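You operate a simulated robot arm through the tools that you are given. There is no shell and no other tool. Be economical: measure what you need, move in short steps, check, and stop when the job is done.

You run a simulated robot arm. Do the job below in one go: nothing can be reset, and whatever is moved stays where it is left.

Task
Wipe the dust off the serving tray, then press in both missing feet.
Fine: use the drying pad and put it back. What is to be rubbed or washed off counts as gone when no trace of it is left.

The check looks at the end state, three seconds after you hand in, the way a careful person would. Anything else that was tipped, shoved, dropped, spilled or broken makes it a failure.

Robot
A 7-joint arm with a two-finger parallel gripper, fixed in place. Base frame: the origin is at the foot of the arm, x ahead of it, y to its left, z up; the work surface is at about z = 80. Readings come in cm, rad, newtons and seconds.
With the tool pointing down near the work surface it reaches from about 22 to 74 cm from the base axis. Its first joint turns from -2.897 to 2.897 rad. Payload 1.57 kg.
The TCP is the grasp point between the finger pads, 3 cm short of the fingertips. In the tool frame z runs along the fingers and y along their closing line. The gripper opens to 11 cm. The fingers are 2.4 cm wide and 1.2 cm thick; the gripper's body (4.8 by 11.2 cm) begins 7.8 cm behind the TCP.
Orientation is that of the tool frame in the base frame, as a unit quaternion [x, y, z, w]. With the fingers straight down and closing along the base's y, the tool's x points along the base's -x, its y along +y and its z along -z.

Tools
- The arm moves only by the tool step_arm. Its argument "targets" is a list of rows, each a list of 3 entries, a list of its own where there are three numbers: the turn, a rotation vector about the tool's x, y, z in rad, then the shift along the tool's x, y, z in cm, then the finger opening in cm, from 0 to 11. In form: [[[ax, ay, az], [x, y, z], claw], ...]. A call has 1 to 8 rows; each row is the pose to reach, as a shift and turn from the pose commanded when the call began, along the tool's axes at that moment. Rows are played at 5 a second. More than 5 cm and 0.15 rad between two rows, or a gripper value outside its range, and nothing of the call is played. A pose out of reach is approached as far as the arm can. The call stops where the force on the tool passes 40 N (or 10 N more than at its start, if that is more) or the arm is blocked; 0.2 s more then pass. The fingers move at their own pace (about 4.5 cm/s each) and stop on an object; they squeeze with about 23 N. The grip force told is the motor's: it shows also when the fingers shut on nothing. Time passes only in rows, and 0.2 s behind the last, so rows that repeat a pose let the fingers close. The reply holds the time, the measured pose of the TCP, the force on the tool along the base axes, the opening and the grip force, in the units named above and with some noise, with the torque about the TCP (base axes, N m) and any sound that the robot's microphone picked up, and new pictures: "show" is both (left out), scene, wrist or none.
- Cameras (640 x 400 px; columns grow to the right, rows downward): "scene" is fixed at [22.44, -64.67, 156.12]; the picture's right is [0.97, -0.25, 0.00], its down [-0.10, -0.39, -0.92] and it looks along [0.23, 0.89, -0.40] (base axes); focal length 351 px, centre (320, 200). "wrist" rides on the gripper at [7, 1.6, -14.1] in the tool frame; the picture's right is [-0.23, 0.97, 0.00], its down [-0.85, -0.20, -0.48] and it looks along [-0.47, -0.11, 0.88] (tool axes); focal length 222 px, centre (320, 200).
- move_column(by): slides the trunk up (or, below 0, down) by that many cm; the arm rides with it, the base frame stays. It gives what a move gives, with no picture.
- measure_at(camera, pixels): there is no depth. For up to 12 entries [column, row, z] of the newest picture of that camera ("zoom" is the newest enlarged one), the place [x, y] in the base frame at which the ray of that pixel passes the height z, good to about 0.2 cm, but the place of the scene camera against the robot may be out by one fixed shift of up to 1.8 cm in any direction. It takes no simulated time.
- zoom(camera, box): a new picture of the part [left, top, right, bottom] of that camera's present view, enlarged. It takes no simulated time.
- close_job(): hands the job in; it is judged then, once.

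Work in short steps. Measure before you move; look again where a grasp or a placing could have gone wrong, and mend it. You have 80 turns and 200 pictures in all, those below and enlarged ones among them. Open the gripper and draw the arm clear of the work before you hand the job in, unless the task says otherwise; then end with one line.

The tools are called after ">>>" by a JSON object that holds its "name" and its "arguments". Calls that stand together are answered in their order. step_arm: Moves the arm, as the interface text tells. Its arguments: {"type":"object","properties":{"targets":{"type":"array","items":{"type":"array"}},"show":{"type":"string","enum":["both","scene","wrist","none"]}},"required":["targets"]} The other tools are called the same way: move_column (by) slides the trunk up or down; measure_at (camera, pixels) gives the place at which the rays of pixels pass given heights; zoom (camera, box) takes an enlarged picture of a part of a camera's view; close_job () hands the job in.

At the start:

```text
time: 0.0
tool_pos: [43.91, 31.63, 114.84]
tcp_rot: [0.001, 1.0, 0.0, -0.001]
force: [0.4, -0.5, -0.3]
torque: [0.03, -0.01, 0.04]
width: 11.0
finger_force: 0.1
trunk travel left (down, up): [-47.5, 11.5]
```

scene: 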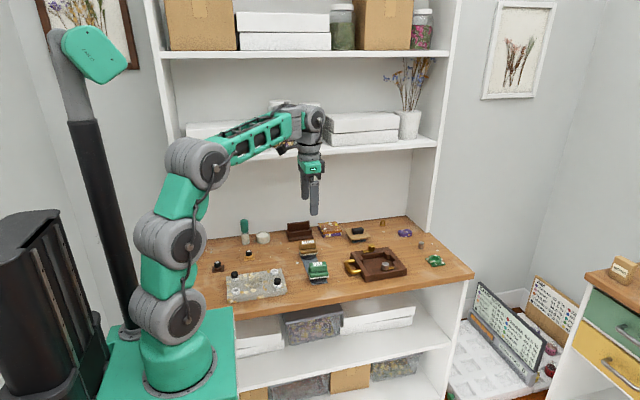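
wrist: 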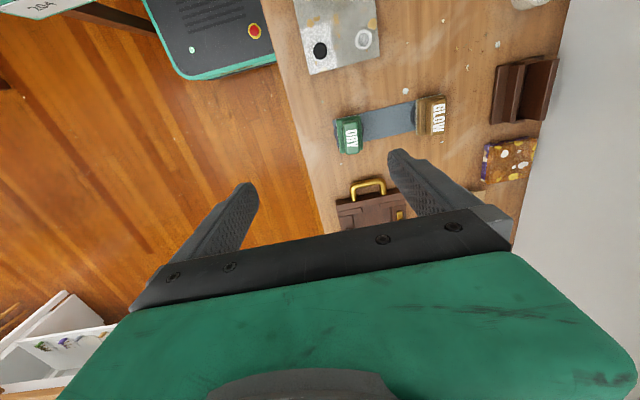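

I begin by enlarging the bench in the scene view to identify the tray, pads and feet.

>>> {"name": "zoom", "arguments": {"camera": "scene", "box": [200, 205, 340, 310]}}

>>> {"name": "zoom", "arguments": {"camera": "scene", "box": [320, 205, 460, 310]}}

>>> {"name": "zoom", "arguments": {"camera": "wrist", "box": [280, 0, 580, 230]}}

```text
3.81 times, centred on (270, 258) of scene
```

zoom: 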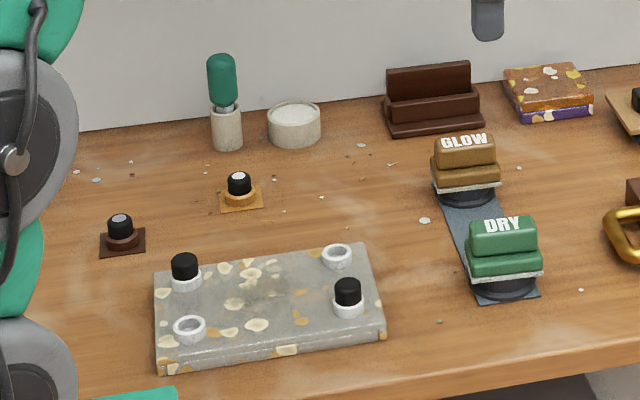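

```text
3.81 times, centred on (390, 258) of scene
```

zoom: 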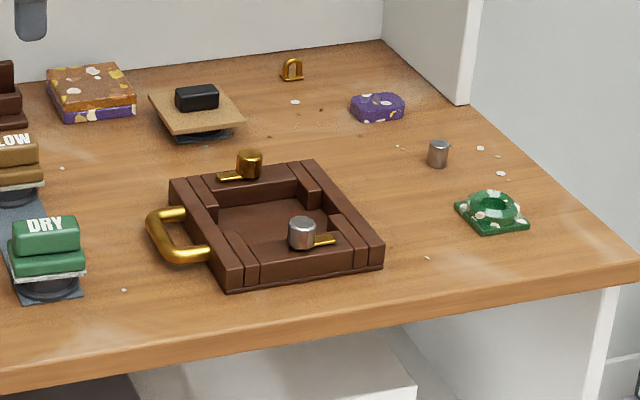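

```text
1.74 times, centred on (430, 115) of wrist
```

zoom: 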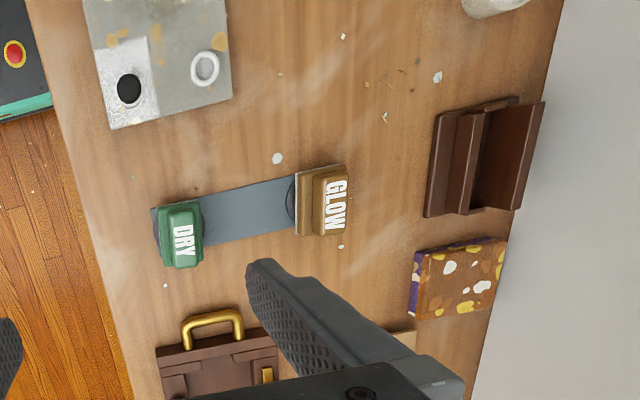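

The grey terrazzo slab (two black feet fitted, two empty white rings) looks like the tray, and the green "DRY" pad the drying pad. I measure their places from both cameras.

>>> {"name": "measure_at", "arguments": {"camera": "scene", "pixels": [[234, 304, 80], [234, 286, 82.5], [282, 271, 82.5], [283, 294, 80], [249, 259, 80], [218, 269, 80], [317, 280, 80], [310, 264, 86], [306, 255, 80], [241, 277, 83], [273.5, 261, 83], [276, 270, 83]]}}

>>> {"name": "measure_at", "arguments": {"camera": "wrist", "pixels": [[348, 135, 86], [432, 115, 86], [376, 39, 83], [321, 50, 83], [313, 74, 80], [376, 56, 80]]}}

```text
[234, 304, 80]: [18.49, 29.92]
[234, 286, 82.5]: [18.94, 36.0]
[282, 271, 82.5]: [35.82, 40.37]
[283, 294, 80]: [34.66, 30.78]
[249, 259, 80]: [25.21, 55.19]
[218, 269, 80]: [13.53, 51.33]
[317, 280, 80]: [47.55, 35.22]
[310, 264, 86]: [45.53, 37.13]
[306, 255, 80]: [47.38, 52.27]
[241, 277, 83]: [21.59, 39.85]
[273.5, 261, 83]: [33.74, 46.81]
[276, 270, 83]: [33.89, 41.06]
```

```text
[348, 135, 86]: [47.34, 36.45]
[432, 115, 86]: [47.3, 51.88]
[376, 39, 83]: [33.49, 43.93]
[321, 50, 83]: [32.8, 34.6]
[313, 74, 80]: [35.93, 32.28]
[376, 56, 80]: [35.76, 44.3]
```

Next I move above the tray for a closer view: base shift (-16, +5, 0).

>>> {"name": "step_arm", "arguments": {"targets": [[[0, 0, 0], [4, 1.2, 0], 11], [[0, 0, 0], [8, 2.4, 0], 11], [[0, 0, 0], [12, 3.6, 0], 11], [[0, 0, 0], [16, 5, 0], 11]], "show": "wrist"}}

```text
time: 1.0
tool_pos: [28.05, 36.47, 114.87]
tcp_rot: [0.001, 1.0, 0.0, 0.0]
force: [-0.3, 0.7, 0.0]
torque: [0.01, 0.04, 0.01]
width: 11.0
finger_force: 0.1
trunk travel left (down, up): [-47.5, 11.5]
```

wrist: 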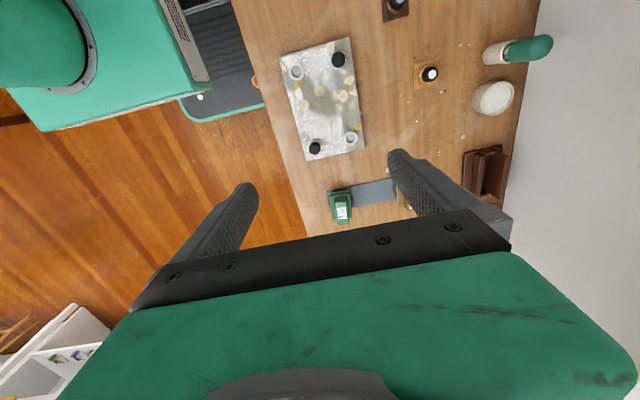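

The tray is fully in view around (320,100). I enlarge it and the loose feet.

>>> {"name": "zoom", "arguments": {"camera": "wrist", "box": [265, 25, 385, 175]}}

>>> {"name": "zoom", "arguments": {"camera": "wrist", "box": [370, 0, 530, 110]}}

>>> {"name": "zoom", "arguments": {"camera": "scene", "box": [205, 240, 295, 305]}}

>>> {"name": "zoom", "arguments": {"camera": "scene", "box": [285, 230, 345, 290]}}

>>> {"name": "measure_at", "arguments": {"camera": "wrist", "pixels": [[297, 72, 82.5], [337, 59, 84], [353, 138, 82.5], [314, 147, 84], [430, 73, 83], [395, 2, 83], [341, 207, 86], [279, 54, 82.5], [349, 38, 82.5], [365, 149, 82.5], [306, 160, 82.5]]}}

```text
2.67 times, centred on (325, 100) of wrist
```

zoom: 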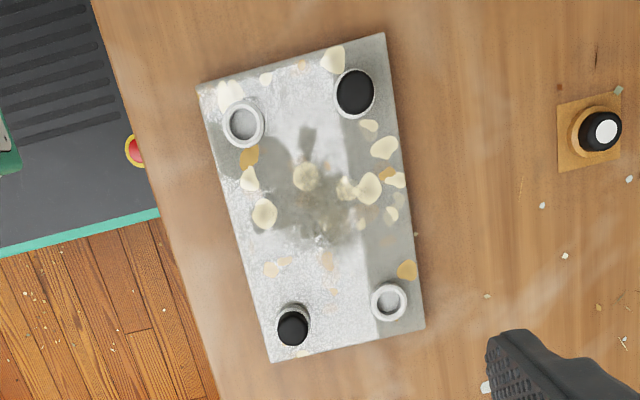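

```text
3.64 times, centred on (450, 55) of wrist
```

zoom: 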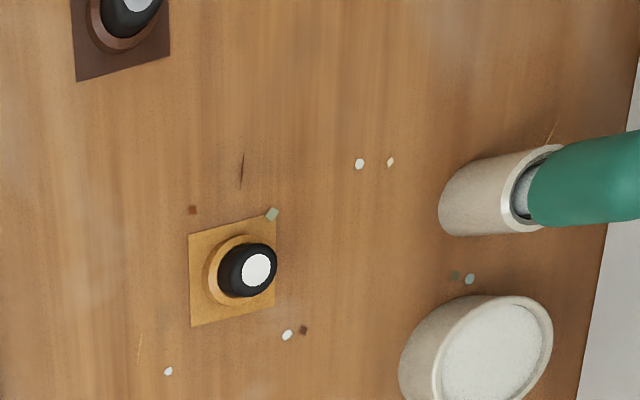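

```text
6.15 times, centred on (250, 272) of scene
```

zoom: 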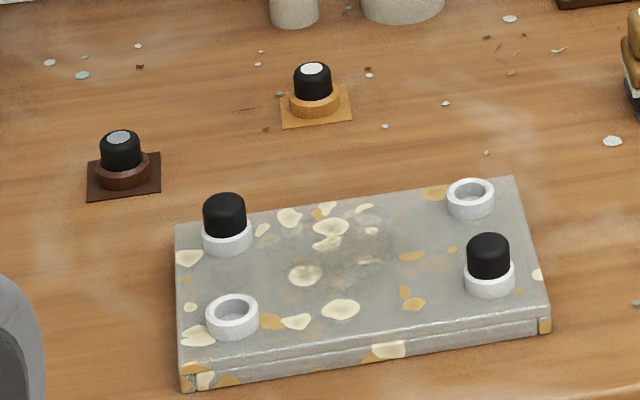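

```text
6.67 times, centred on (315, 260) of scene
```

zoom: 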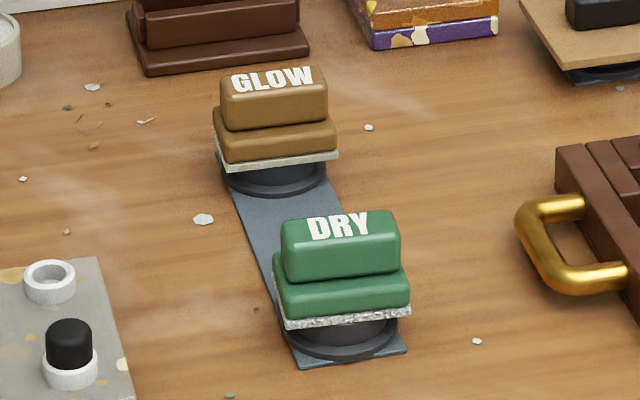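

```text
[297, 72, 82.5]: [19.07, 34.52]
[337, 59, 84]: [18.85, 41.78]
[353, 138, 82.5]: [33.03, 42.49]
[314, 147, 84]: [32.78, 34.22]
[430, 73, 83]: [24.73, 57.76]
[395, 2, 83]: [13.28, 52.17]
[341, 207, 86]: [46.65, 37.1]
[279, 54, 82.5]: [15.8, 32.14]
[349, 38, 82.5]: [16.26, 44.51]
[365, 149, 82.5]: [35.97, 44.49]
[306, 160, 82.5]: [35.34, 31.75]
```

Before moving close to the back of the bench I check where the shelf's front plane and the wall stand, and enlarge the wooden item to be sure which one is the tray.

>>> {"name": "measure_at", "arguments": {"camera": "scene", "pixels": [[430, 233, 80], [405, 216, 80], [210, 237, 80], [436, 146, 115], [436, 146, 120], [436, 146, 110], [300, 222, 80]]}}

>>> {"name": "zoom", "arguments": {"camera": "scene", "box": [335, 235, 425, 290]}}

>>> {"name": "zoom", "arguments": {"camera": "scene", "box": [400, 245, 640, 400]}}

```text
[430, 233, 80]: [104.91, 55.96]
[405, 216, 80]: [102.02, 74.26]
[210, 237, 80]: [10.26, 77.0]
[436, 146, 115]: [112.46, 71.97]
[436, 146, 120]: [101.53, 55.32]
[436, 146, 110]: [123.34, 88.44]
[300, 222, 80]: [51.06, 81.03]
```

```text
7.11 times, centred on (380, 262) of scene
```

zoom: 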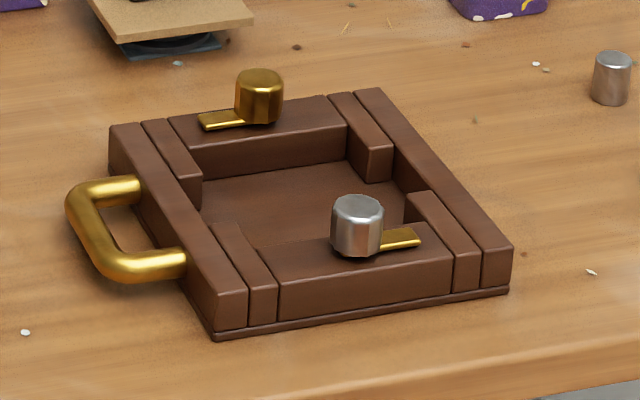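

```text
2.58 times, centred on (520, 322) of scene
```

zoom: 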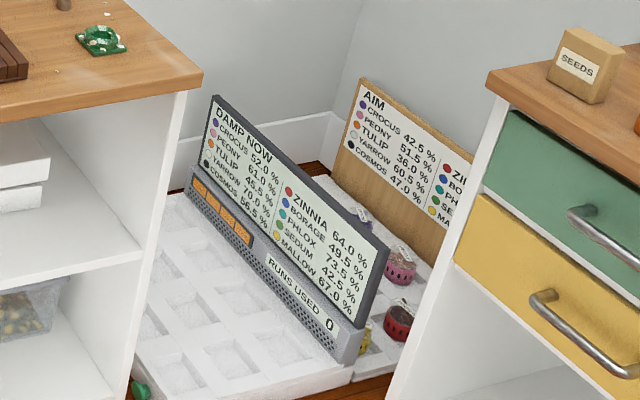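

The wooden frame is a flower press, so the grey slab is the tray, with a grey dust smudge in its middle. I go lower for a sharp view of dust and pad: base shift (+4, 0, -13).

>>> {"name": "step_arm", "arguments": {"targets": [[[0, 0, 0], [-2, 0, 4.4], 11], [[0, 0, 0], [-3, 0, 9], 11], [[0, 0, 0], [-4, 0, 13], 11]], "show": "wrist"}}

>>> {"name": "zoom", "arguments": {"camera": "wrist", "box": [220, 0, 400, 130]}}

>>> {"name": "zoom", "arguments": {"camera": "wrist", "box": [280, 110, 400, 230]}}

```text
time: 1.8
tool_pos: [31.98, 36.9, 101.88]
tcp_rot: [-0.001, 1.0, 0.001, 0.0]
force: [0.3, -0.2, -0.9]
torque: [-0.03, 0.0, -0.01]
width: 11.01
finger_force: 0.0
trunk travel left (down, up): [-47.5, 11.5]
```

wrist: 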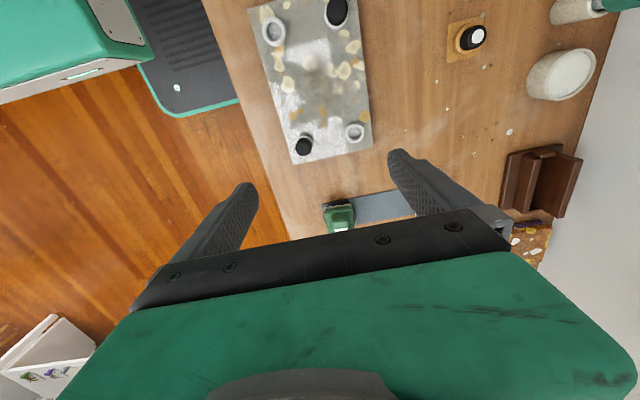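

```text
3.08 times, centred on (310, 65) of wrist
```

zoom: 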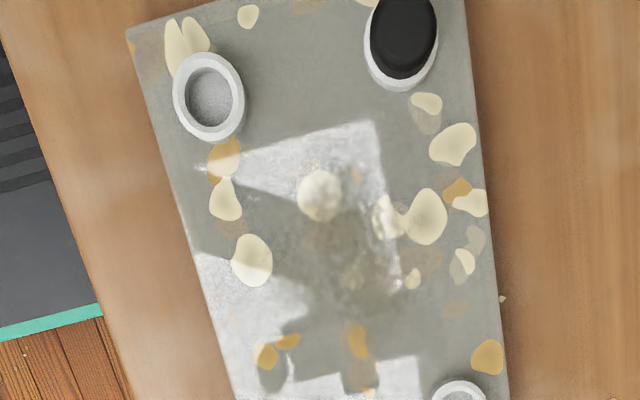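

```text
3.33 times, centred on (340, 170) of wrist
```

zoom: 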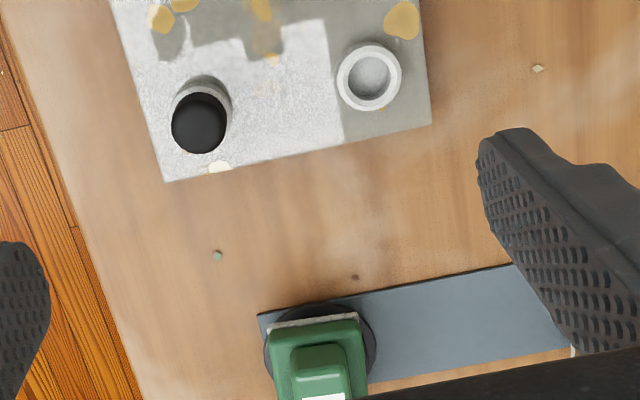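

I go to a view straight over the drying pad: base shift (+21, 0, 0).

>>> {"name": "step_arm", "arguments": {"targets": [[[0, 0, 0], [-5, 0, 0], 11], [[0, 0, 0], [-10, 0, 0], 11], [[0, 0, 0], [-15, 0, 0], 11], [[0, 0, 0], [-19, 0, 0], 11]], "show": "wrist"}}

>>> {"name": "zoom", "arguments": {"camera": "wrist", "box": [260, 30, 400, 150]}}

>>> {"name": "zoom", "arguments": {"camera": "scene", "box": [215, 250, 300, 305]}}

```text
time: 2.8
tool_pos: [50.96, 36.47, 101.92]
tcp_rot: [0.0, 1.0, 0.0, 0.0]
force: [0.0, -0.8, 0.1]
torque: [-0.01, 0.01, 0.0]
width: 10.97
finger_force: 0.2
trunk travel left (down, up): [-47.5, 11.5]
```

wrist: 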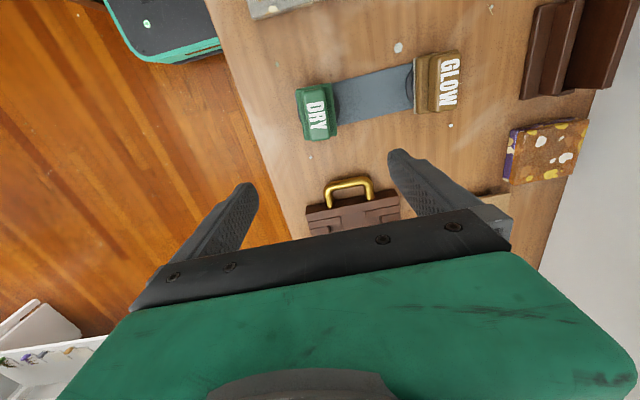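

```text
3.33 times, centred on (330, 90) of wrist
```

zoom: 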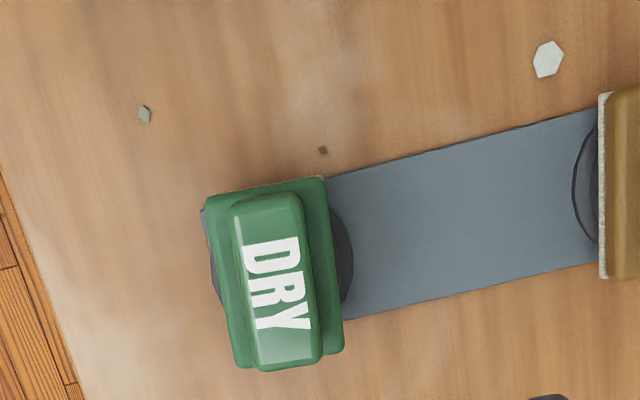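

```text
7.27 times, centred on (258, 278) of scene
```

zoom: 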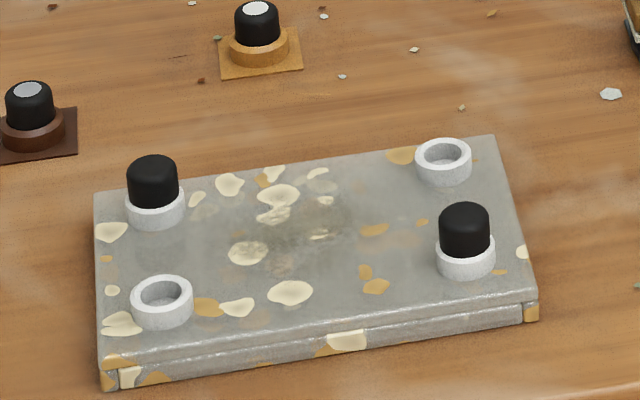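

I measure the handle bar's corners and the pad plate at several heights to settle height by parallax with the first view.

>>> {"name": "measure_at", "arguments": {"camera": "wrist", "pixels": [[316.8, 114, 84], [316.8, 114, 86], [316.8, 114, 88], [303, 90, 87], [323.4, 87.6, 87], [330.6, 138, 87], [310.8, 141, 87], [295, 92.4, 84], [331.5, 83.4, 84], [337, 135, 84], [305, 141, 84], [431, 96, 84]]}}

```text
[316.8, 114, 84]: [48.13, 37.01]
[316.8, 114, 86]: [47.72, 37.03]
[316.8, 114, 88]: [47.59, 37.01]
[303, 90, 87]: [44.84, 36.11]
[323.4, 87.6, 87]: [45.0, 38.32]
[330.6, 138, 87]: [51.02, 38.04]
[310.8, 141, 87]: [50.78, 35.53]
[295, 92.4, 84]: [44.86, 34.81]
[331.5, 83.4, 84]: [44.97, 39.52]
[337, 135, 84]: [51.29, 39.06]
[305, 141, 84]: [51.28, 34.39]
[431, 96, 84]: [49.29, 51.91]
```

Pad centre is about (47.9, 37.0), handle along x, top around z 85. I go above it with the fingers opened to 5 cm, at z 90.

>>> {"name": "step_arm", "arguments": {"targets": [[[0, 0, 0], [3, 0.5, 3], 6], [[0, 0, 0], [3, 0.5, 7.5], 5], [[0, 0, 0], [3, 0.5, 11.9], 5]]}}

>>> {"name": "zoom", "arguments": {"camera": "scene", "box": [280, 225, 350, 290]}}

>>> {"name": "zoom", "arguments": {"camera": "wrist", "box": [240, 100, 420, 250]}}

```text
time: 3.6
tool_pos: [50.04, 38.51, 92.12]
tcp_rot: [0.0, 1.0, -0.006, -0.004]
force: [0.7, -0.6, -0.8]
torque: [-0.01, 0.02, 0.01]
width: 5.01
finger_force: 0.0
out of reach, approached as far as the arm can: row 2, 3
trunk travel left (down, up): [-47.5, 11.5]
```

scene: 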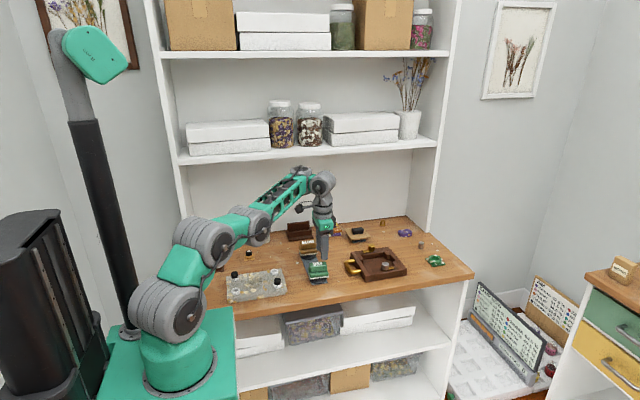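
wrist: 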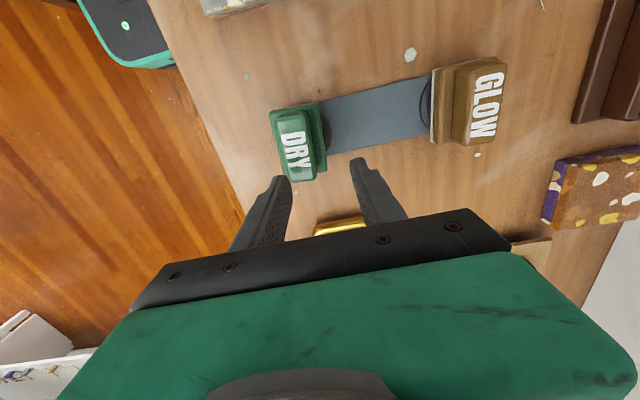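

```text
6.15 times, centred on (315, 258) of scene
```

zoom: 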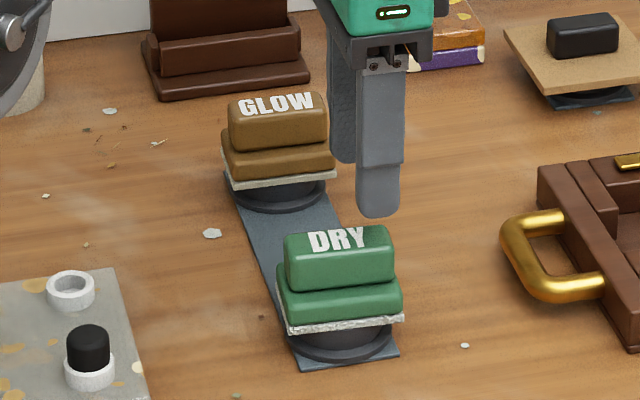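

```text
2.67 times, centred on (330, 175) of wrist
```

zoom: 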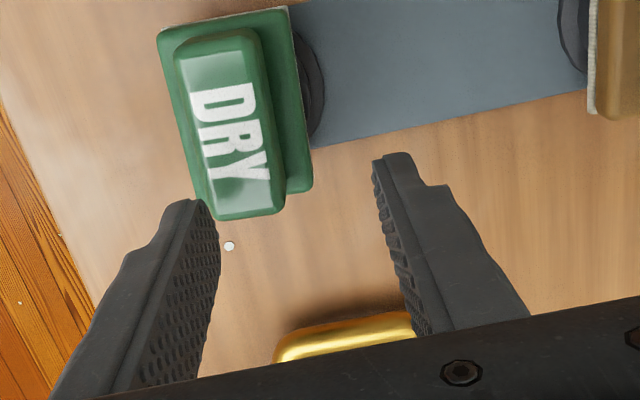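

The arm stopped short at (50.0, 38.5, 92.1) – out of reach in this posture. I rise back up to ~z 104 and look at how the arm stands.

>>> {"name": "step_arm", "arguments": {"targets": [[[0, 0, 0], [0, 0, -4], 5], [[0, 0, 0], [0, 0, -8], 5], [[0, 0, 0], [0, 0, -12], 5]], "show": "scene"}}

```text
time: 4.4
tool_pos: [50.13, 38.51, 104.17]
tcp_rot: [0.0, 1.0, 0.0, 0.0]
force: [-0.9, -0.5, -0.4]
torque: [-0.01, 0.03, -0.02]
width: 4.99
finger_force: 0.1
trunk travel left (down, up): [-47.5, 11.5]
```

scene: 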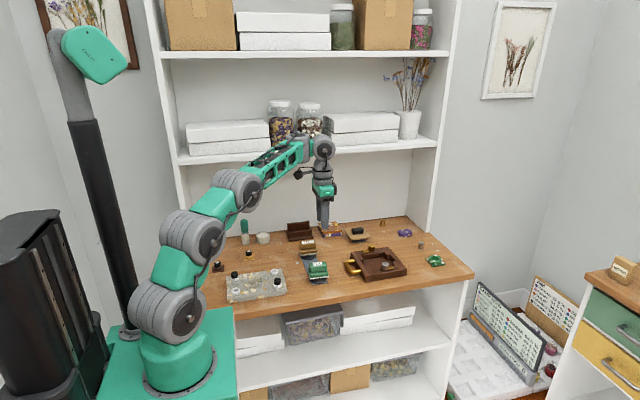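

In the present posture relative height 104 works, so lowering the trunk brings the same posture down. I lower it by 12 (tips go to ~89, above the handle).

>>> {"name": "move_column", "arguments": {"by": -12}}

```text
time: 5.9
tool_pos: [50.21, 38.52, 92.09]
tcp_rot: [0.0, 1.0, 0.0, 0.0]
force: [0.6, 0.7, -0.1]
torque: [-0.05, -0.05, -0.01]
width: 4.99
finger_force: 0.0
trunk travel left (down, up): [-35.5, 23.5]
```

Now I shift to above the handle (47.9, 37.0) at z 90.

>>> {"name": "step_arm", "arguments": {"targets": [[[0, 0, 0], [2.3, -1.5, 0], 5], [[0, 0, 0], [2.3, -1.5, 2], 5]]}}

>>> {"name": "zoom", "arguments": {"camera": "scene", "box": [280, 225, 350, 290]}}

>>> {"name": "zoom", "arguments": {"camera": "wrist", "box": [240, 100, 420, 250]}}

```text
time: 6.5
tool_pos: [47.57, 37.16, 90.08]
tcp_rot: [0.0, 1.0, 0.0, 0.0]
force: [0.9, 0.3, 0.1]
torque: [0.03, 0.0, 0.0]
width: 5.02
finger_force: 0.1
trunk travel left (down, up): [-35.5, 23.5]
```

scene: 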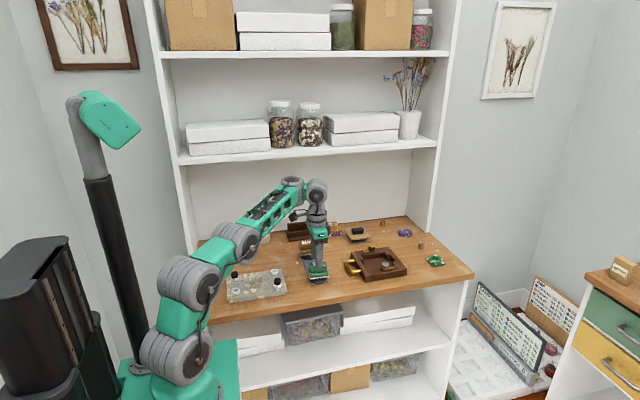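
wrist: 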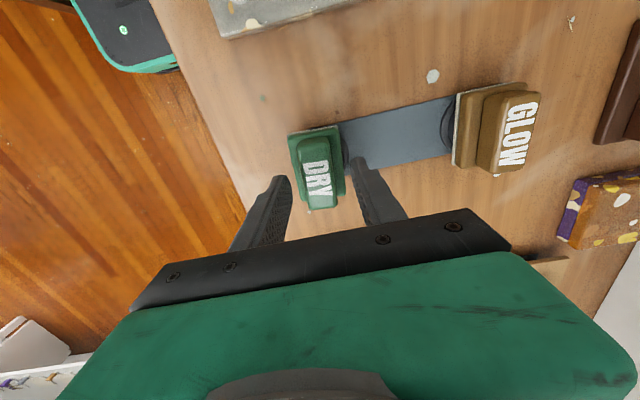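

```text
6.15 times, centred on (315, 258) of scene
```

zoom: 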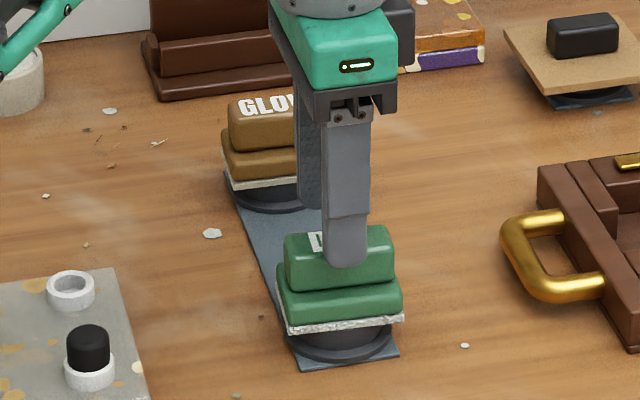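

```text
2.67 times, centred on (330, 175) of wrist
```

zoom: 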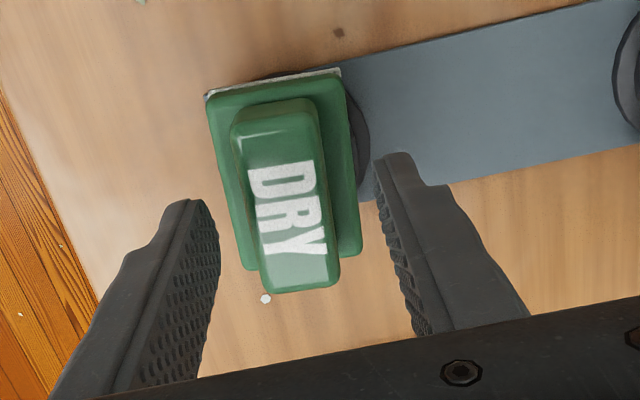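

Re-measuring the handle centre (318,176) and edges at z 85 from this close view.

>>> {"name": "measure_at", "arguments": {"camera": "wrist", "pixels": [[318, 175.7, 85], [318, 175.7, 86], [298.2, 145, 85], [329.3, 141, 85], [335.6, 206.8, 85], [309.4, 210, 85], [287.5, 135, 83.5], [337.5, 127, 83.5]]}}

```text
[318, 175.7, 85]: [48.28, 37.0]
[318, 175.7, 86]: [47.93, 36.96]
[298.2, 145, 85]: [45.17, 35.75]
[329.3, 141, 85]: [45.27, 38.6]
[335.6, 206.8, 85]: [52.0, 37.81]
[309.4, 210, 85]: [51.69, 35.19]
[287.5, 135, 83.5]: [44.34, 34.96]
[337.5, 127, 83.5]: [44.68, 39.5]
```

Handle centre ≈ (48.1, 37.0), turned about -0.08 rad. I align and descend to TCP z 87.

>>> {"name": "step_arm", "arguments": {"targets": [[[0, 0, 0.08], [-0.5, -0.15, 0], 5], [[0, 0, 0.08], [-0.5, -0.15, 1.5], 5], [[0, 0, 0.08], [-0.5, -0.15, 3.2], 5]], "show": "none"}}

>>> {"name": "zoom", "arguments": {"camera": "scene", "box": [285, 240, 345, 290]}}

>>> {"name": "zoom", "arguments": {"camera": "wrist", "box": [240, 100, 420, 250]}}

```text
time: 7.3
tool_pos: [48.42, 36.85, 87.15]
tcp_rot: [0.039, 0.999, 0.002, 0.001]
force: [-2.2, -0.5, 13.5]
torque: [-0.37, 0.12, -0.04]
width: 5.06
finger_force: 0.0
trunk travel left (down, up): [-35.5, 23.5]
```

```text
8.00 times, centred on (315, 265) of scene
```

zoom: 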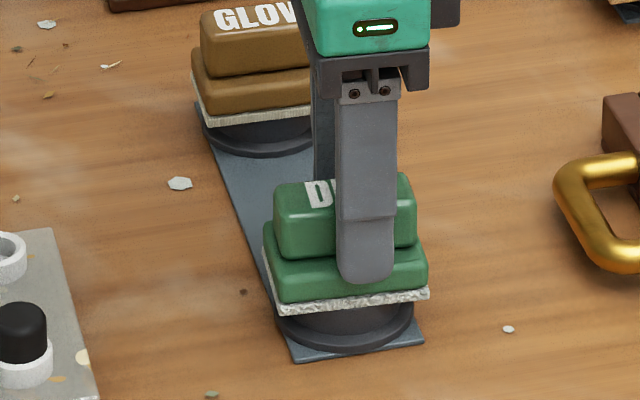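

```text
2.67 times, centred on (330, 175) of wrist
```

zoom: 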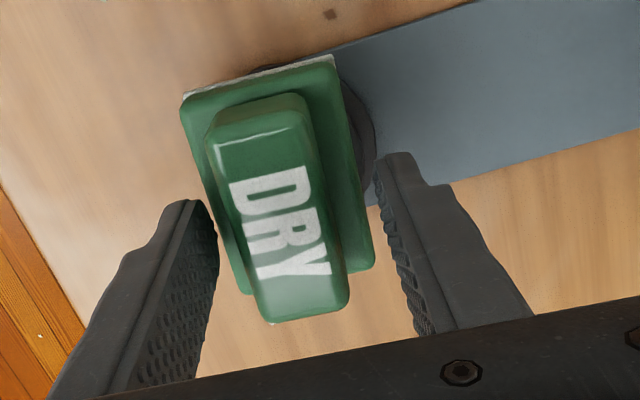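

The tips touch the plate (13.5 N) and the handle is aligned between the fingers. I raise 0.3 cm and close.

>>> {"name": "step_arm", "arguments": {"targets": [[[0, 0, 0], [0, 0, -0.3], 5], [[0, 0, 0], [0, 0, -0.3], 0], [[0, 0, 0], [0, 0, -0.3], 0], [[0, 0, 0], [0, 0, -0.3], 0]], "show": "wrist"}}

```text
time: 8.3
tool_pos: [48.42, 36.94, 87.25]
tcp_rot: [0.041, 0.999, -0.001, 0.0]
force: [-0.9, -4.0, 7.0]
torque: [-0.19, 0.03, 0.06]
width: 2.71
finger_force: 22.7
trunk travel left (down, up): [-35.5, 23.5]
```

wrist: 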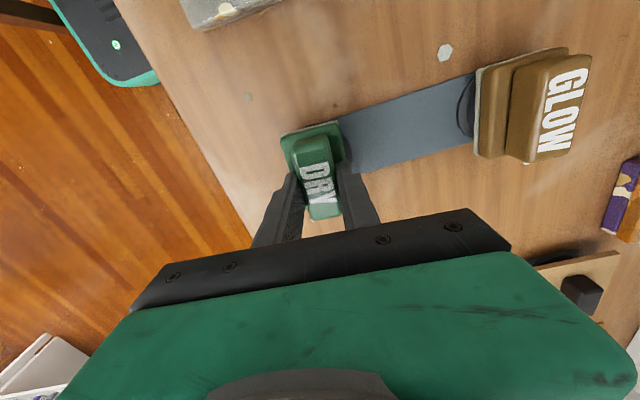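

Gripped at width 2.7 (home pose 48.42, 36.94, 87.25). Lift 5 cm.

>>> {"name": "step_arm", "arguments": {"targets": [[[0, 0, 0], [0, 0, -0.7], 0], [[0, 0, 0], [0, 0, -3], 0], [[0, 0, 0], [0, 0, -6], 0]]}}

>>> {"name": "zoom", "arguments": {"camera": "scene", "box": [285, 220, 345, 290]}}

```text
time: 9.1
tool_pos: [48.25, 37.01, 93.02]
tcp_rot: [0.04, 0.999, 0.0, 0.0]
force: [0.6, -0.3, -0.6]
torque: [0.02, 0.01, 0.02]
width: 0.0
finger_force: 21.0
trunk travel left (down, up): [-35.5, 23.5]
```

scene: 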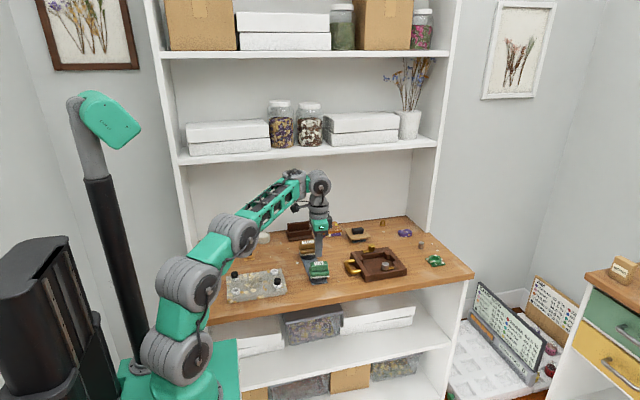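
wrist: 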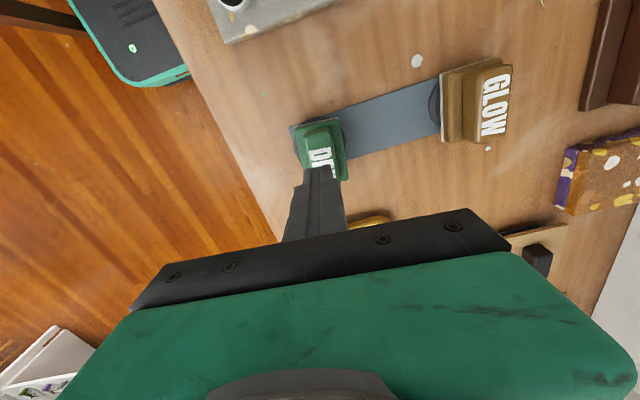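

```text
5.71 times, centred on (315, 255) of scene
```

zoom: 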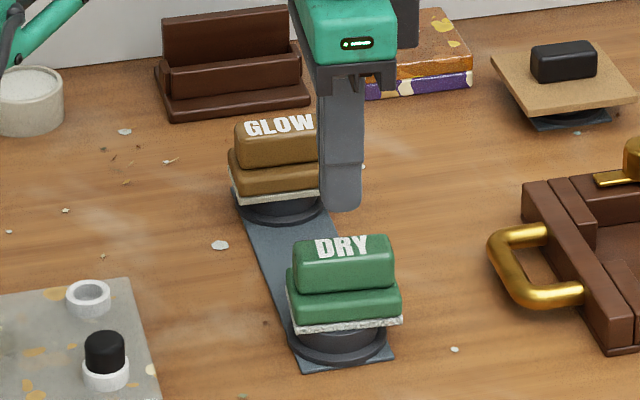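

The pad slipped out (width 0) and still sits in place. I open, redescend to contact depth, regrip and then lift slowly while watching the force.

>>> {"name": "step_arm", "arguments": {"targets": [[[0, 0, 0], [0, 0, 0], 5], [[0, 0, 0], [0, 0, 0], 5], [[0, 0, 0], [0, 0, 0], 5], [[0, 0, 0], [0, 0, 3], 5], [[0, 0, 0], [0, 0, 5.9], 5], [[0, 0, 0], [0, 0, 5.95], 0], [[0, 0, 0], [0, 0, 5.95], 0], [[0, 0, 0], [0, 0, 5.95], 0]], "show": "wrist"}}

>>> {"name": "zoom", "arguments": {"camera": "scene", "box": [285, 240, 345, 290]}}

>>> {"name": "zoom", "arguments": {"camera": "wrist", "box": [250, 100, 400, 230]}}

```text
time: 10.9
tool_pos: [48.45, 36.96, 87.42]
tcp_rot: [0.04, 0.999, -0.001, 0.0]
force: [-1.3, -0.6, 1.5]
torque: [0.02, -0.02, 0.06]
width: 2.76
finger_force: 22.8
trunk travel left (down, up): [-35.5, 23.5]
```

wrist: 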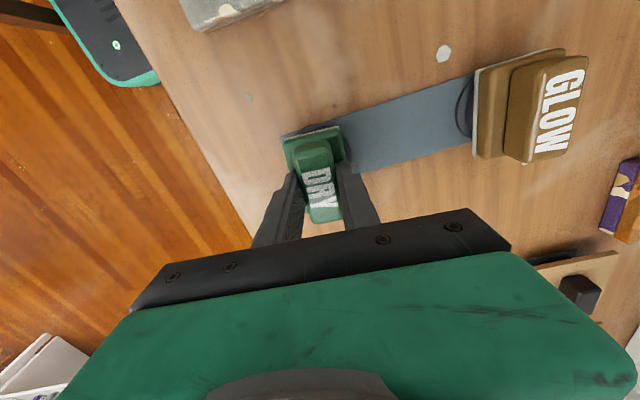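

```text
8.00 times, centred on (315, 265) of scene
```

zoom: 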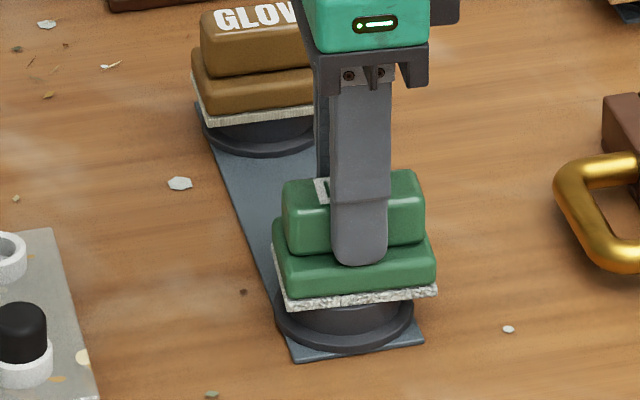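

```text
3.08 times, centred on (325, 165) of wrist
```

zoom: 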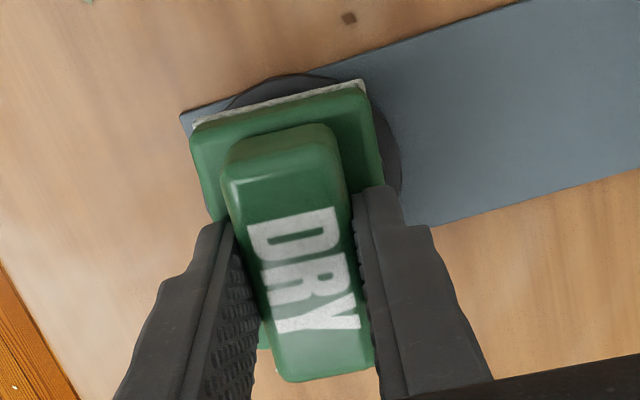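

Gripped again at width 2.76. Slow lift of 0.8 cm to read the force.

>>> {"name": "step_arm", "arguments": {"targets": [[[0, 0, 0], [0, 0, -0.2], 0], [[0, 0, 0], [0, 0, -0.4], 0], [[0, 0, 0], [0, 0, -0.6], 0]], "show": "none"}}

>>> {"name": "zoom", "arguments": {"camera": "scene", "box": [285, 240, 345, 290]}}

```text
time: 11.7
tool_pos: [48.29, 36.98, 87.88]
tcp_rot: [0.039, 0.999, -0.001, 0.0]
force: [0.3, 0.5, -1.4]
torque: [0.0, 0.0, 0.01]
width: 2.71
finger_force: 23.0
trunk travel left (down, up): [-35.5, 23.5]
```

```text
8.00 times, centred on (315, 265) of scene
```

zoom: 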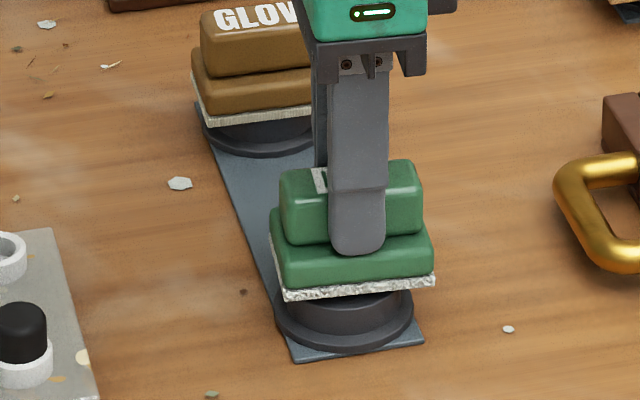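

It is lifting now with the fingers. I continue slowly.

>>> {"name": "step_arm", "arguments": {"targets": [[[0, 0, 0], [0, 0, -0.6], 0], [[0, 0, 0], [0, 0, -1.2], 0], [[0, 0, 0], [0, 0, -1.9], 0], [[0, 0, 0], [0, 0, -2.6], 0], [[0, 0, 0], [0, 0, -3.4], 0], [[0, 0, 0], [0, 0, -4.2], 0]], "show": "wrist"}}

>>> {"name": "zoom", "arguments": {"camera": "scene", "box": [285, 230, 345, 290]}}

```text
time: 13.1
tool_pos: [48.24, 36.92, 92.22]
tcp_rot: [0.041, 0.999, 0.0, 0.0]
force: [-0.4, -0.2, -0.2]
torque: [-0.01, 0.03, 0.01]
width: 2.73
finger_force: 23.3
trunk travel left (down, up): [-35.5, 23.5]
```

wrist: 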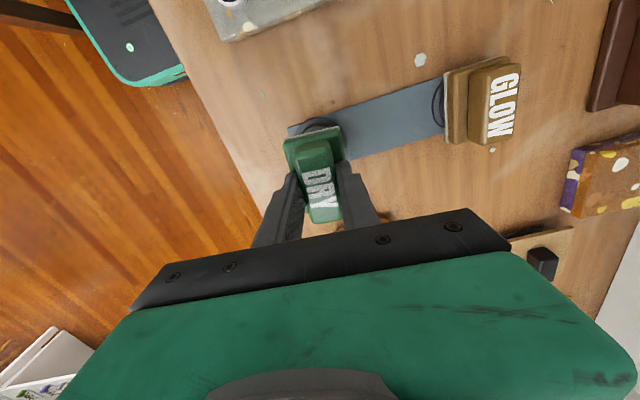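

```text
6.67 times, centred on (315, 260) of scene
```

zoom: 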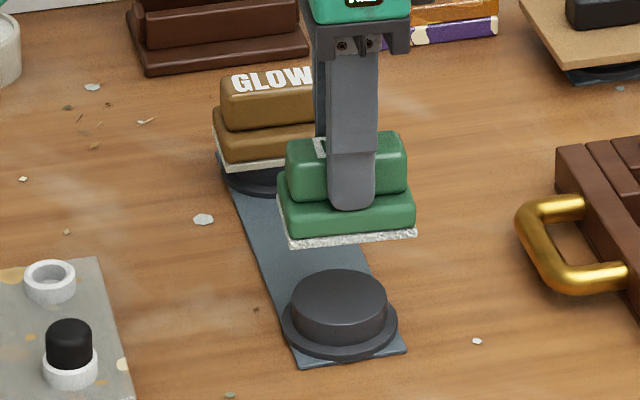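

The pad is held and its black puck is free. I carry it over the tray centre (26, 38), first rising to z 95.

>>> {"name": "step_arm", "arguments": {"targets": [[[0, 0, 0], [0, 0, -1.5], 0], [[0, 0, 0], [3, -0.1, -3], 0], [[0, 0, 0], [6.5, -0.2, -3], 0], [[0, 0, 0], [10, -0.3, -3], 0], [[0, 0, 0], [13.5, -0.4, -3], 0], [[0, 0, 0], [17, -0.5, -3], 0], [[0, 0, 0], [20, -0.6, -3], 0], [[0, 0, 0], [22.2, -0.7, -3], 0]]}}

>>> {"name": "zoom", "arguments": {"camera": "scene", "box": [210, 225, 300, 310]}}

>>> {"name": "zoom", "arguments": {"camera": "wrist", "box": [220, 0, 420, 230]}}

```text
time: 14.9
tool_pos: [25.99, 38.06, 95.09]
tcp_rot: [0.04, 0.999, 0.0, 0.0]
force: [0.1, 0.7, -0.9]
torque: [0.0, 0.02, 0.02]
width: 2.69
finger_force: 22.9
trunk travel left (down, up): [-35.5, 23.5]
```

scene: 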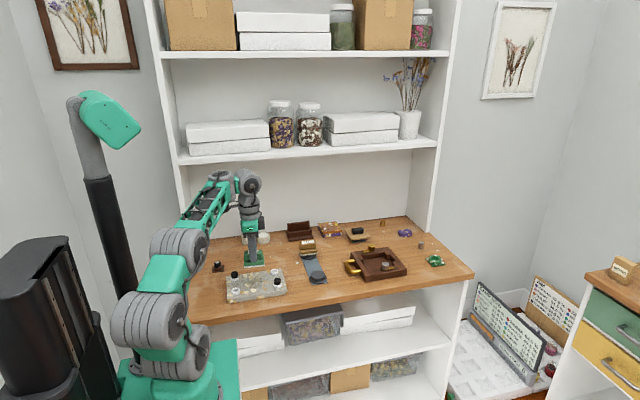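
wrist: 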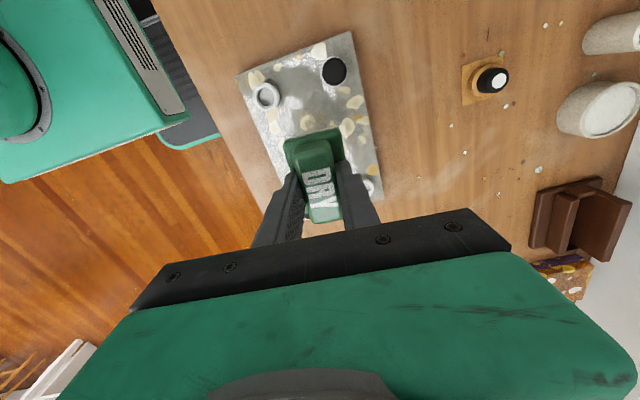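

```text
4.71 times, centred on (255, 268) of scene
```

zoom: 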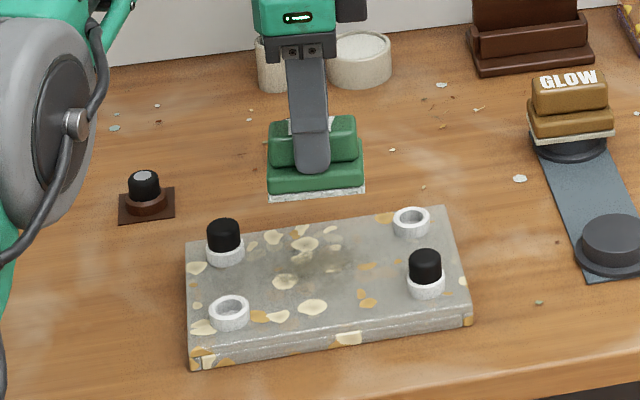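

```text
1.74 times, centred on (320, 115) of wrist
```

zoom: 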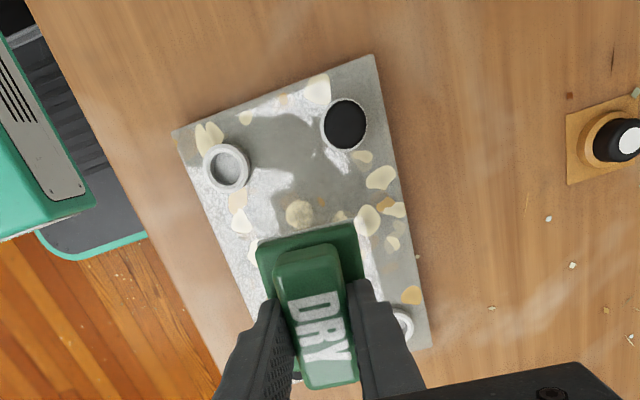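

The pad hovers over the tray. I re-measure the rings/feet and tray corners in this view before descending.

>>> {"name": "measure_at", "arguments": {"camera": "wrist", "pixels": [[266, 95, 82.5], [279, 93, 82.5], [334, 72, 84], [334, 84, 82], [236, 74, 82], [351, 32, 82], [382, 199, 82], [373, 187, 82.5]]}}

```text
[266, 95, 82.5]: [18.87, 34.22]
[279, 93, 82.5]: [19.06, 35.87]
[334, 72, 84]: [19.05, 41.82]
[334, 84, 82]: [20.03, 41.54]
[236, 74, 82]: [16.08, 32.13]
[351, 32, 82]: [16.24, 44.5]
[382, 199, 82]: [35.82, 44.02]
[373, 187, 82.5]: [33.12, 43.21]
```

Free strip between rings is x 20.4–31.6, so the pad centre may run x 23.9–28.1. I descend toward the surface.

>>> {"name": "step_arm", "arguments": {"targets": [[[0, 0, 0], [0, 0, 2], 0], [[0, 0, 0], [0, 0, 4], 0], [[0, 0, 0], [0, 0, 5.5], 0], [[0, 0, 0], [0, 0, 6.3], 0]], "show": "none"}}

>>> {"name": "zoom", "arguments": {"camera": "scene", "box": [220, 245, 295, 305]}}

```text
time: 15.9
tool_pos: [26.06, 38.13, 88.81]
tcp_rot: [0.04, 0.999, 0.0, 0.0]
force: [0.1, -1.1, -1.2]
torque: [0.0, -0.01, -0.04]
width: 2.73
finger_force: 23.6
trunk travel left (down, up): [-35.5, 23.5]
```

```text
6.67 times, centred on (258, 275) of scene
```

zoom: 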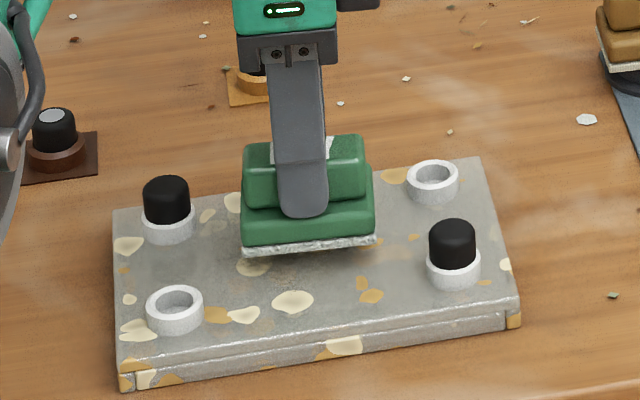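

Still clear by perhaps 1 cm. I go down in small steps until contact.

>>> {"name": "step_arm", "arguments": {"targets": [[[0, 0, 0], [0, 0, 0.3], 0], [[0, 0, 0], [0, 0, 0.6], 0], [[0, 0, 0], [0, 0, 0.8], 0], [[0, 0, 0], [0, 0, 1.0], 0]], "show": "none"}}

```text
time: 16.9
tool_pos: [26.21, 38.13, 87.98]
tcp_rot: [0.04, 0.999, -0.001, 0.001]
force: [0.2, 0.2, -0.4]
torque: [0.02, 0.02, -0.01]
width: 2.73
finger_force: 23.5
trunk travel left (down, up): [-35.5, 23.5]
```

>>> {"name": "step_arm", "arguments": {"targets": [[[0, 0, 0], [0, 0, 0.2], 0], [[0, 0, 0], [0, 0, 0.4], 0]], "show": "none"}}

>>> {"name": "zoom", "arguments": {"camera": "scene", "box": [220, 245, 295, 305]}}

```text
time: 17.5
tool_pos: [27.6, 38.23, 88.08]
tcp_rot: [0.04, 0.999, -0.01, 0.006]
force: [-0.2, 0.3, -0.5]
torque: [0.0, -0.03, 0.0]
width: 2.75
finger_force: 23.2
out of reach, approached as far as the arm can: row 2
trunk travel left (down, up): [-35.5, 23.5]
```

```text
6.67 times, centred on (258, 275) of scene
```

zoom: 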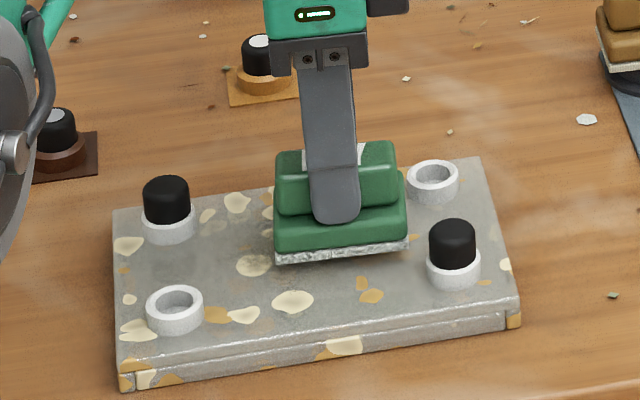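

Close in and low the arm hits its limit again. I raise 12 cm and then lower the trunk 12.

>>> {"name": "step_arm", "arguments": {"targets": [[[0, 0, 0], [1.5, 0, -2], 0], [[0, 0, 0], [1.5, 0, -5], 0], [[0, 0, 0], [1.5, 0, -8.5], 0], [[0, 0, 0], [1.5, 0, -12], 0], [[0, 0, 0], [1.5, 0, -14], 0]], "show": "scene"}}

>>> {"name": "move_column", "arguments": {"by": -12}}

```text
time: 18.7
tool_pos: [24.43, 38.11, 101.02]
tcp_rot: [0.041, 0.999, -0.001, 0.0]
force: [0.5, 0.5, -0.9]
torque: [0.0, 0.01, -0.02]
width: 2.72
finger_force: 23.2
trunk travel left (down, up): [-35.5, 23.5]
```

scene: 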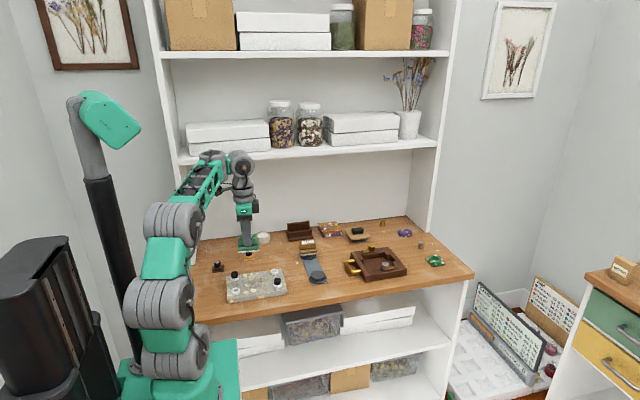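

```text
time: 20.2
tool_pos: [24.5, 38.14, 89.13]
tcp_rot: [0.04, 0.999, 0.0, 0.0]
force: [0.1, -0.5, -0.3]
torque: [0.0, -0.02, -0.02]
width: 2.73
finger_force: 22.8
trunk travel left (down, up): [-23.5, 35.5]
```

Now descending gently for contact at (24.5, 38.1).

>>> {"name": "step_arm", "arguments": {"targets": [[[0, 0, 0], [0, 0, 0.5], 0], [[0, 0, 0], [0, 0, 1.0], 0], [[0, 0, 0], [0, 0, 1.2], 0], [[0, 0, 0], [0, 0, 1.4], 0]], "show": "scene"}}

>>> {"name": "zoom", "arguments": {"camera": "scene", "box": [220, 245, 295, 305]}}

```text
time: 21.2
tool_pos: [24.51, 38.33, 87.67]
tcp_rot: [0.041, 0.999, 0.0, 0.0]
force: [-0.2, 0.1, -0.5]
torque: [-0.02, -0.01, 0.02]
width: 2.72
finger_force: 23.7
trunk travel left (down, up): [-23.5, 35.5]
```

scene: 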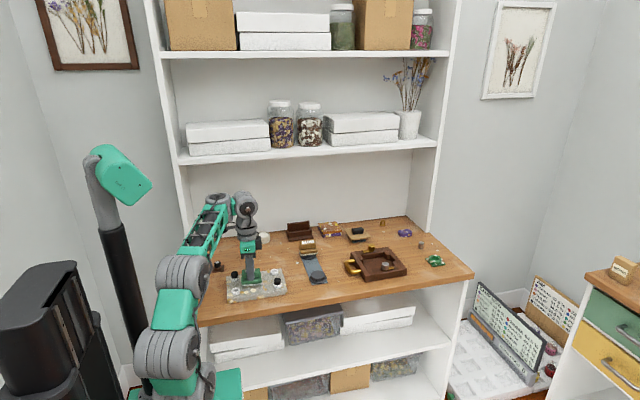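

```text
6.67 times, centred on (258, 275) of scene
```

zoom: 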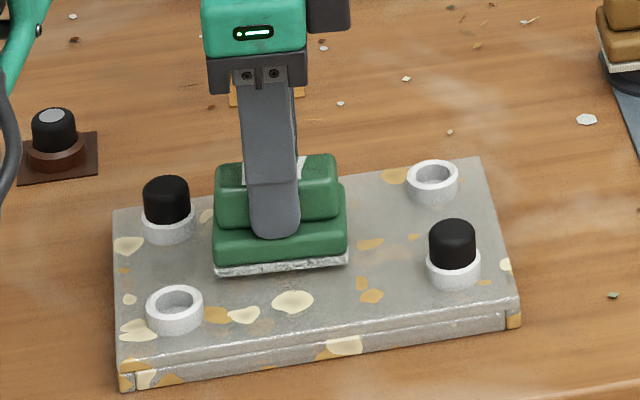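

Still no contact force at TCP z 87.7; I step down by 0.2 further.

>>> {"name": "step_arm", "arguments": {"targets": [[[0, 0, 0], [0, 0, 0.2], 0], [[0, 0, 0], [0, 0, 0.4], 0]], "show": "none"}}

```text
time: 21.8
tool_pos: [24.62, 38.16, 87.29]
tcp_rot: [0.04, 0.999, 0.0, 0.0]
force: [0.2, 0.0, -0.5]
torque: [0.01, -0.02, 0.01]
width: 2.71
finger_force: 23.1
trunk travel left (down, up): [-23.5, 35.5]
```

>>> {"name": "step_arm", "arguments": {"targets": [[[0, 0, 0], [0, 0, 0.2], 0], [[0, 0, 0], [0, 0, 0.4], 0]], "show": "none"}}

```text
time: 22.4
tool_pos: [24.49, 38.21, 87.09]
tcp_rot: [0.04, 0.999, 0.001, 0.0]
force: [-1.2, 1.0, 11.5]
torque: [-0.16, 0.0, -0.02]
width: 2.74
finger_force: 23.5
trunk travel left (down, up): [-23.5, 35.5]
```

Contact at TCP z ≈87.1 (11.5 N). I ease off slightly and sweep the pad in y at x 24.5, between the rings.

>>> {"name": "step_arm", "arguments": {"targets": [[[0, 0, 0], [0, 0, -0.06], 0], [[0, 0, 0], [-0.15, -1.9, -0.06], 0], [[0, 0, 0], [-0.3, -3.7, -0.06], 0], [[0, 0, 0], [-0.15, -1.9, -0.06], 0], [[0, 0, 0], [0, 0, -0.06], 0], [[0, 0, 0], [0.15, 1.9, -0.06], 0], [[0, 0, 0], [0.28, 3.5, -0.06], 0], [[0, 0, 0], [0.15, 1.9, -0.06], 0]], "show": "none"}}

>>> {"name": "zoom", "arguments": {"camera": "scene", "box": [220, 245, 295, 305]}}

```text
time: 24.2
tool_pos: [24.62, 40.14, 86.98]
tcp_rot: [0.04, 0.999, 0.0, 0.0]
force: [-1.4, 2.0, 9.1]
torque: [0.02, -0.03, -0.03]
width: 2.73
finger_force: 22.6
trunk travel left (down, up): [-23.5, 35.5]
```

```text
6.67 times, centred on (258, 275) of scene
```

zoom: 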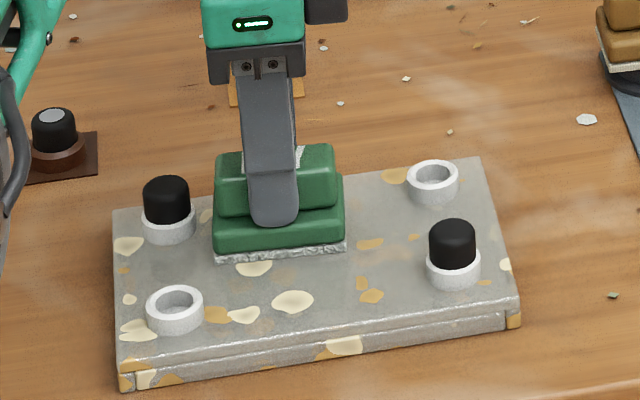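

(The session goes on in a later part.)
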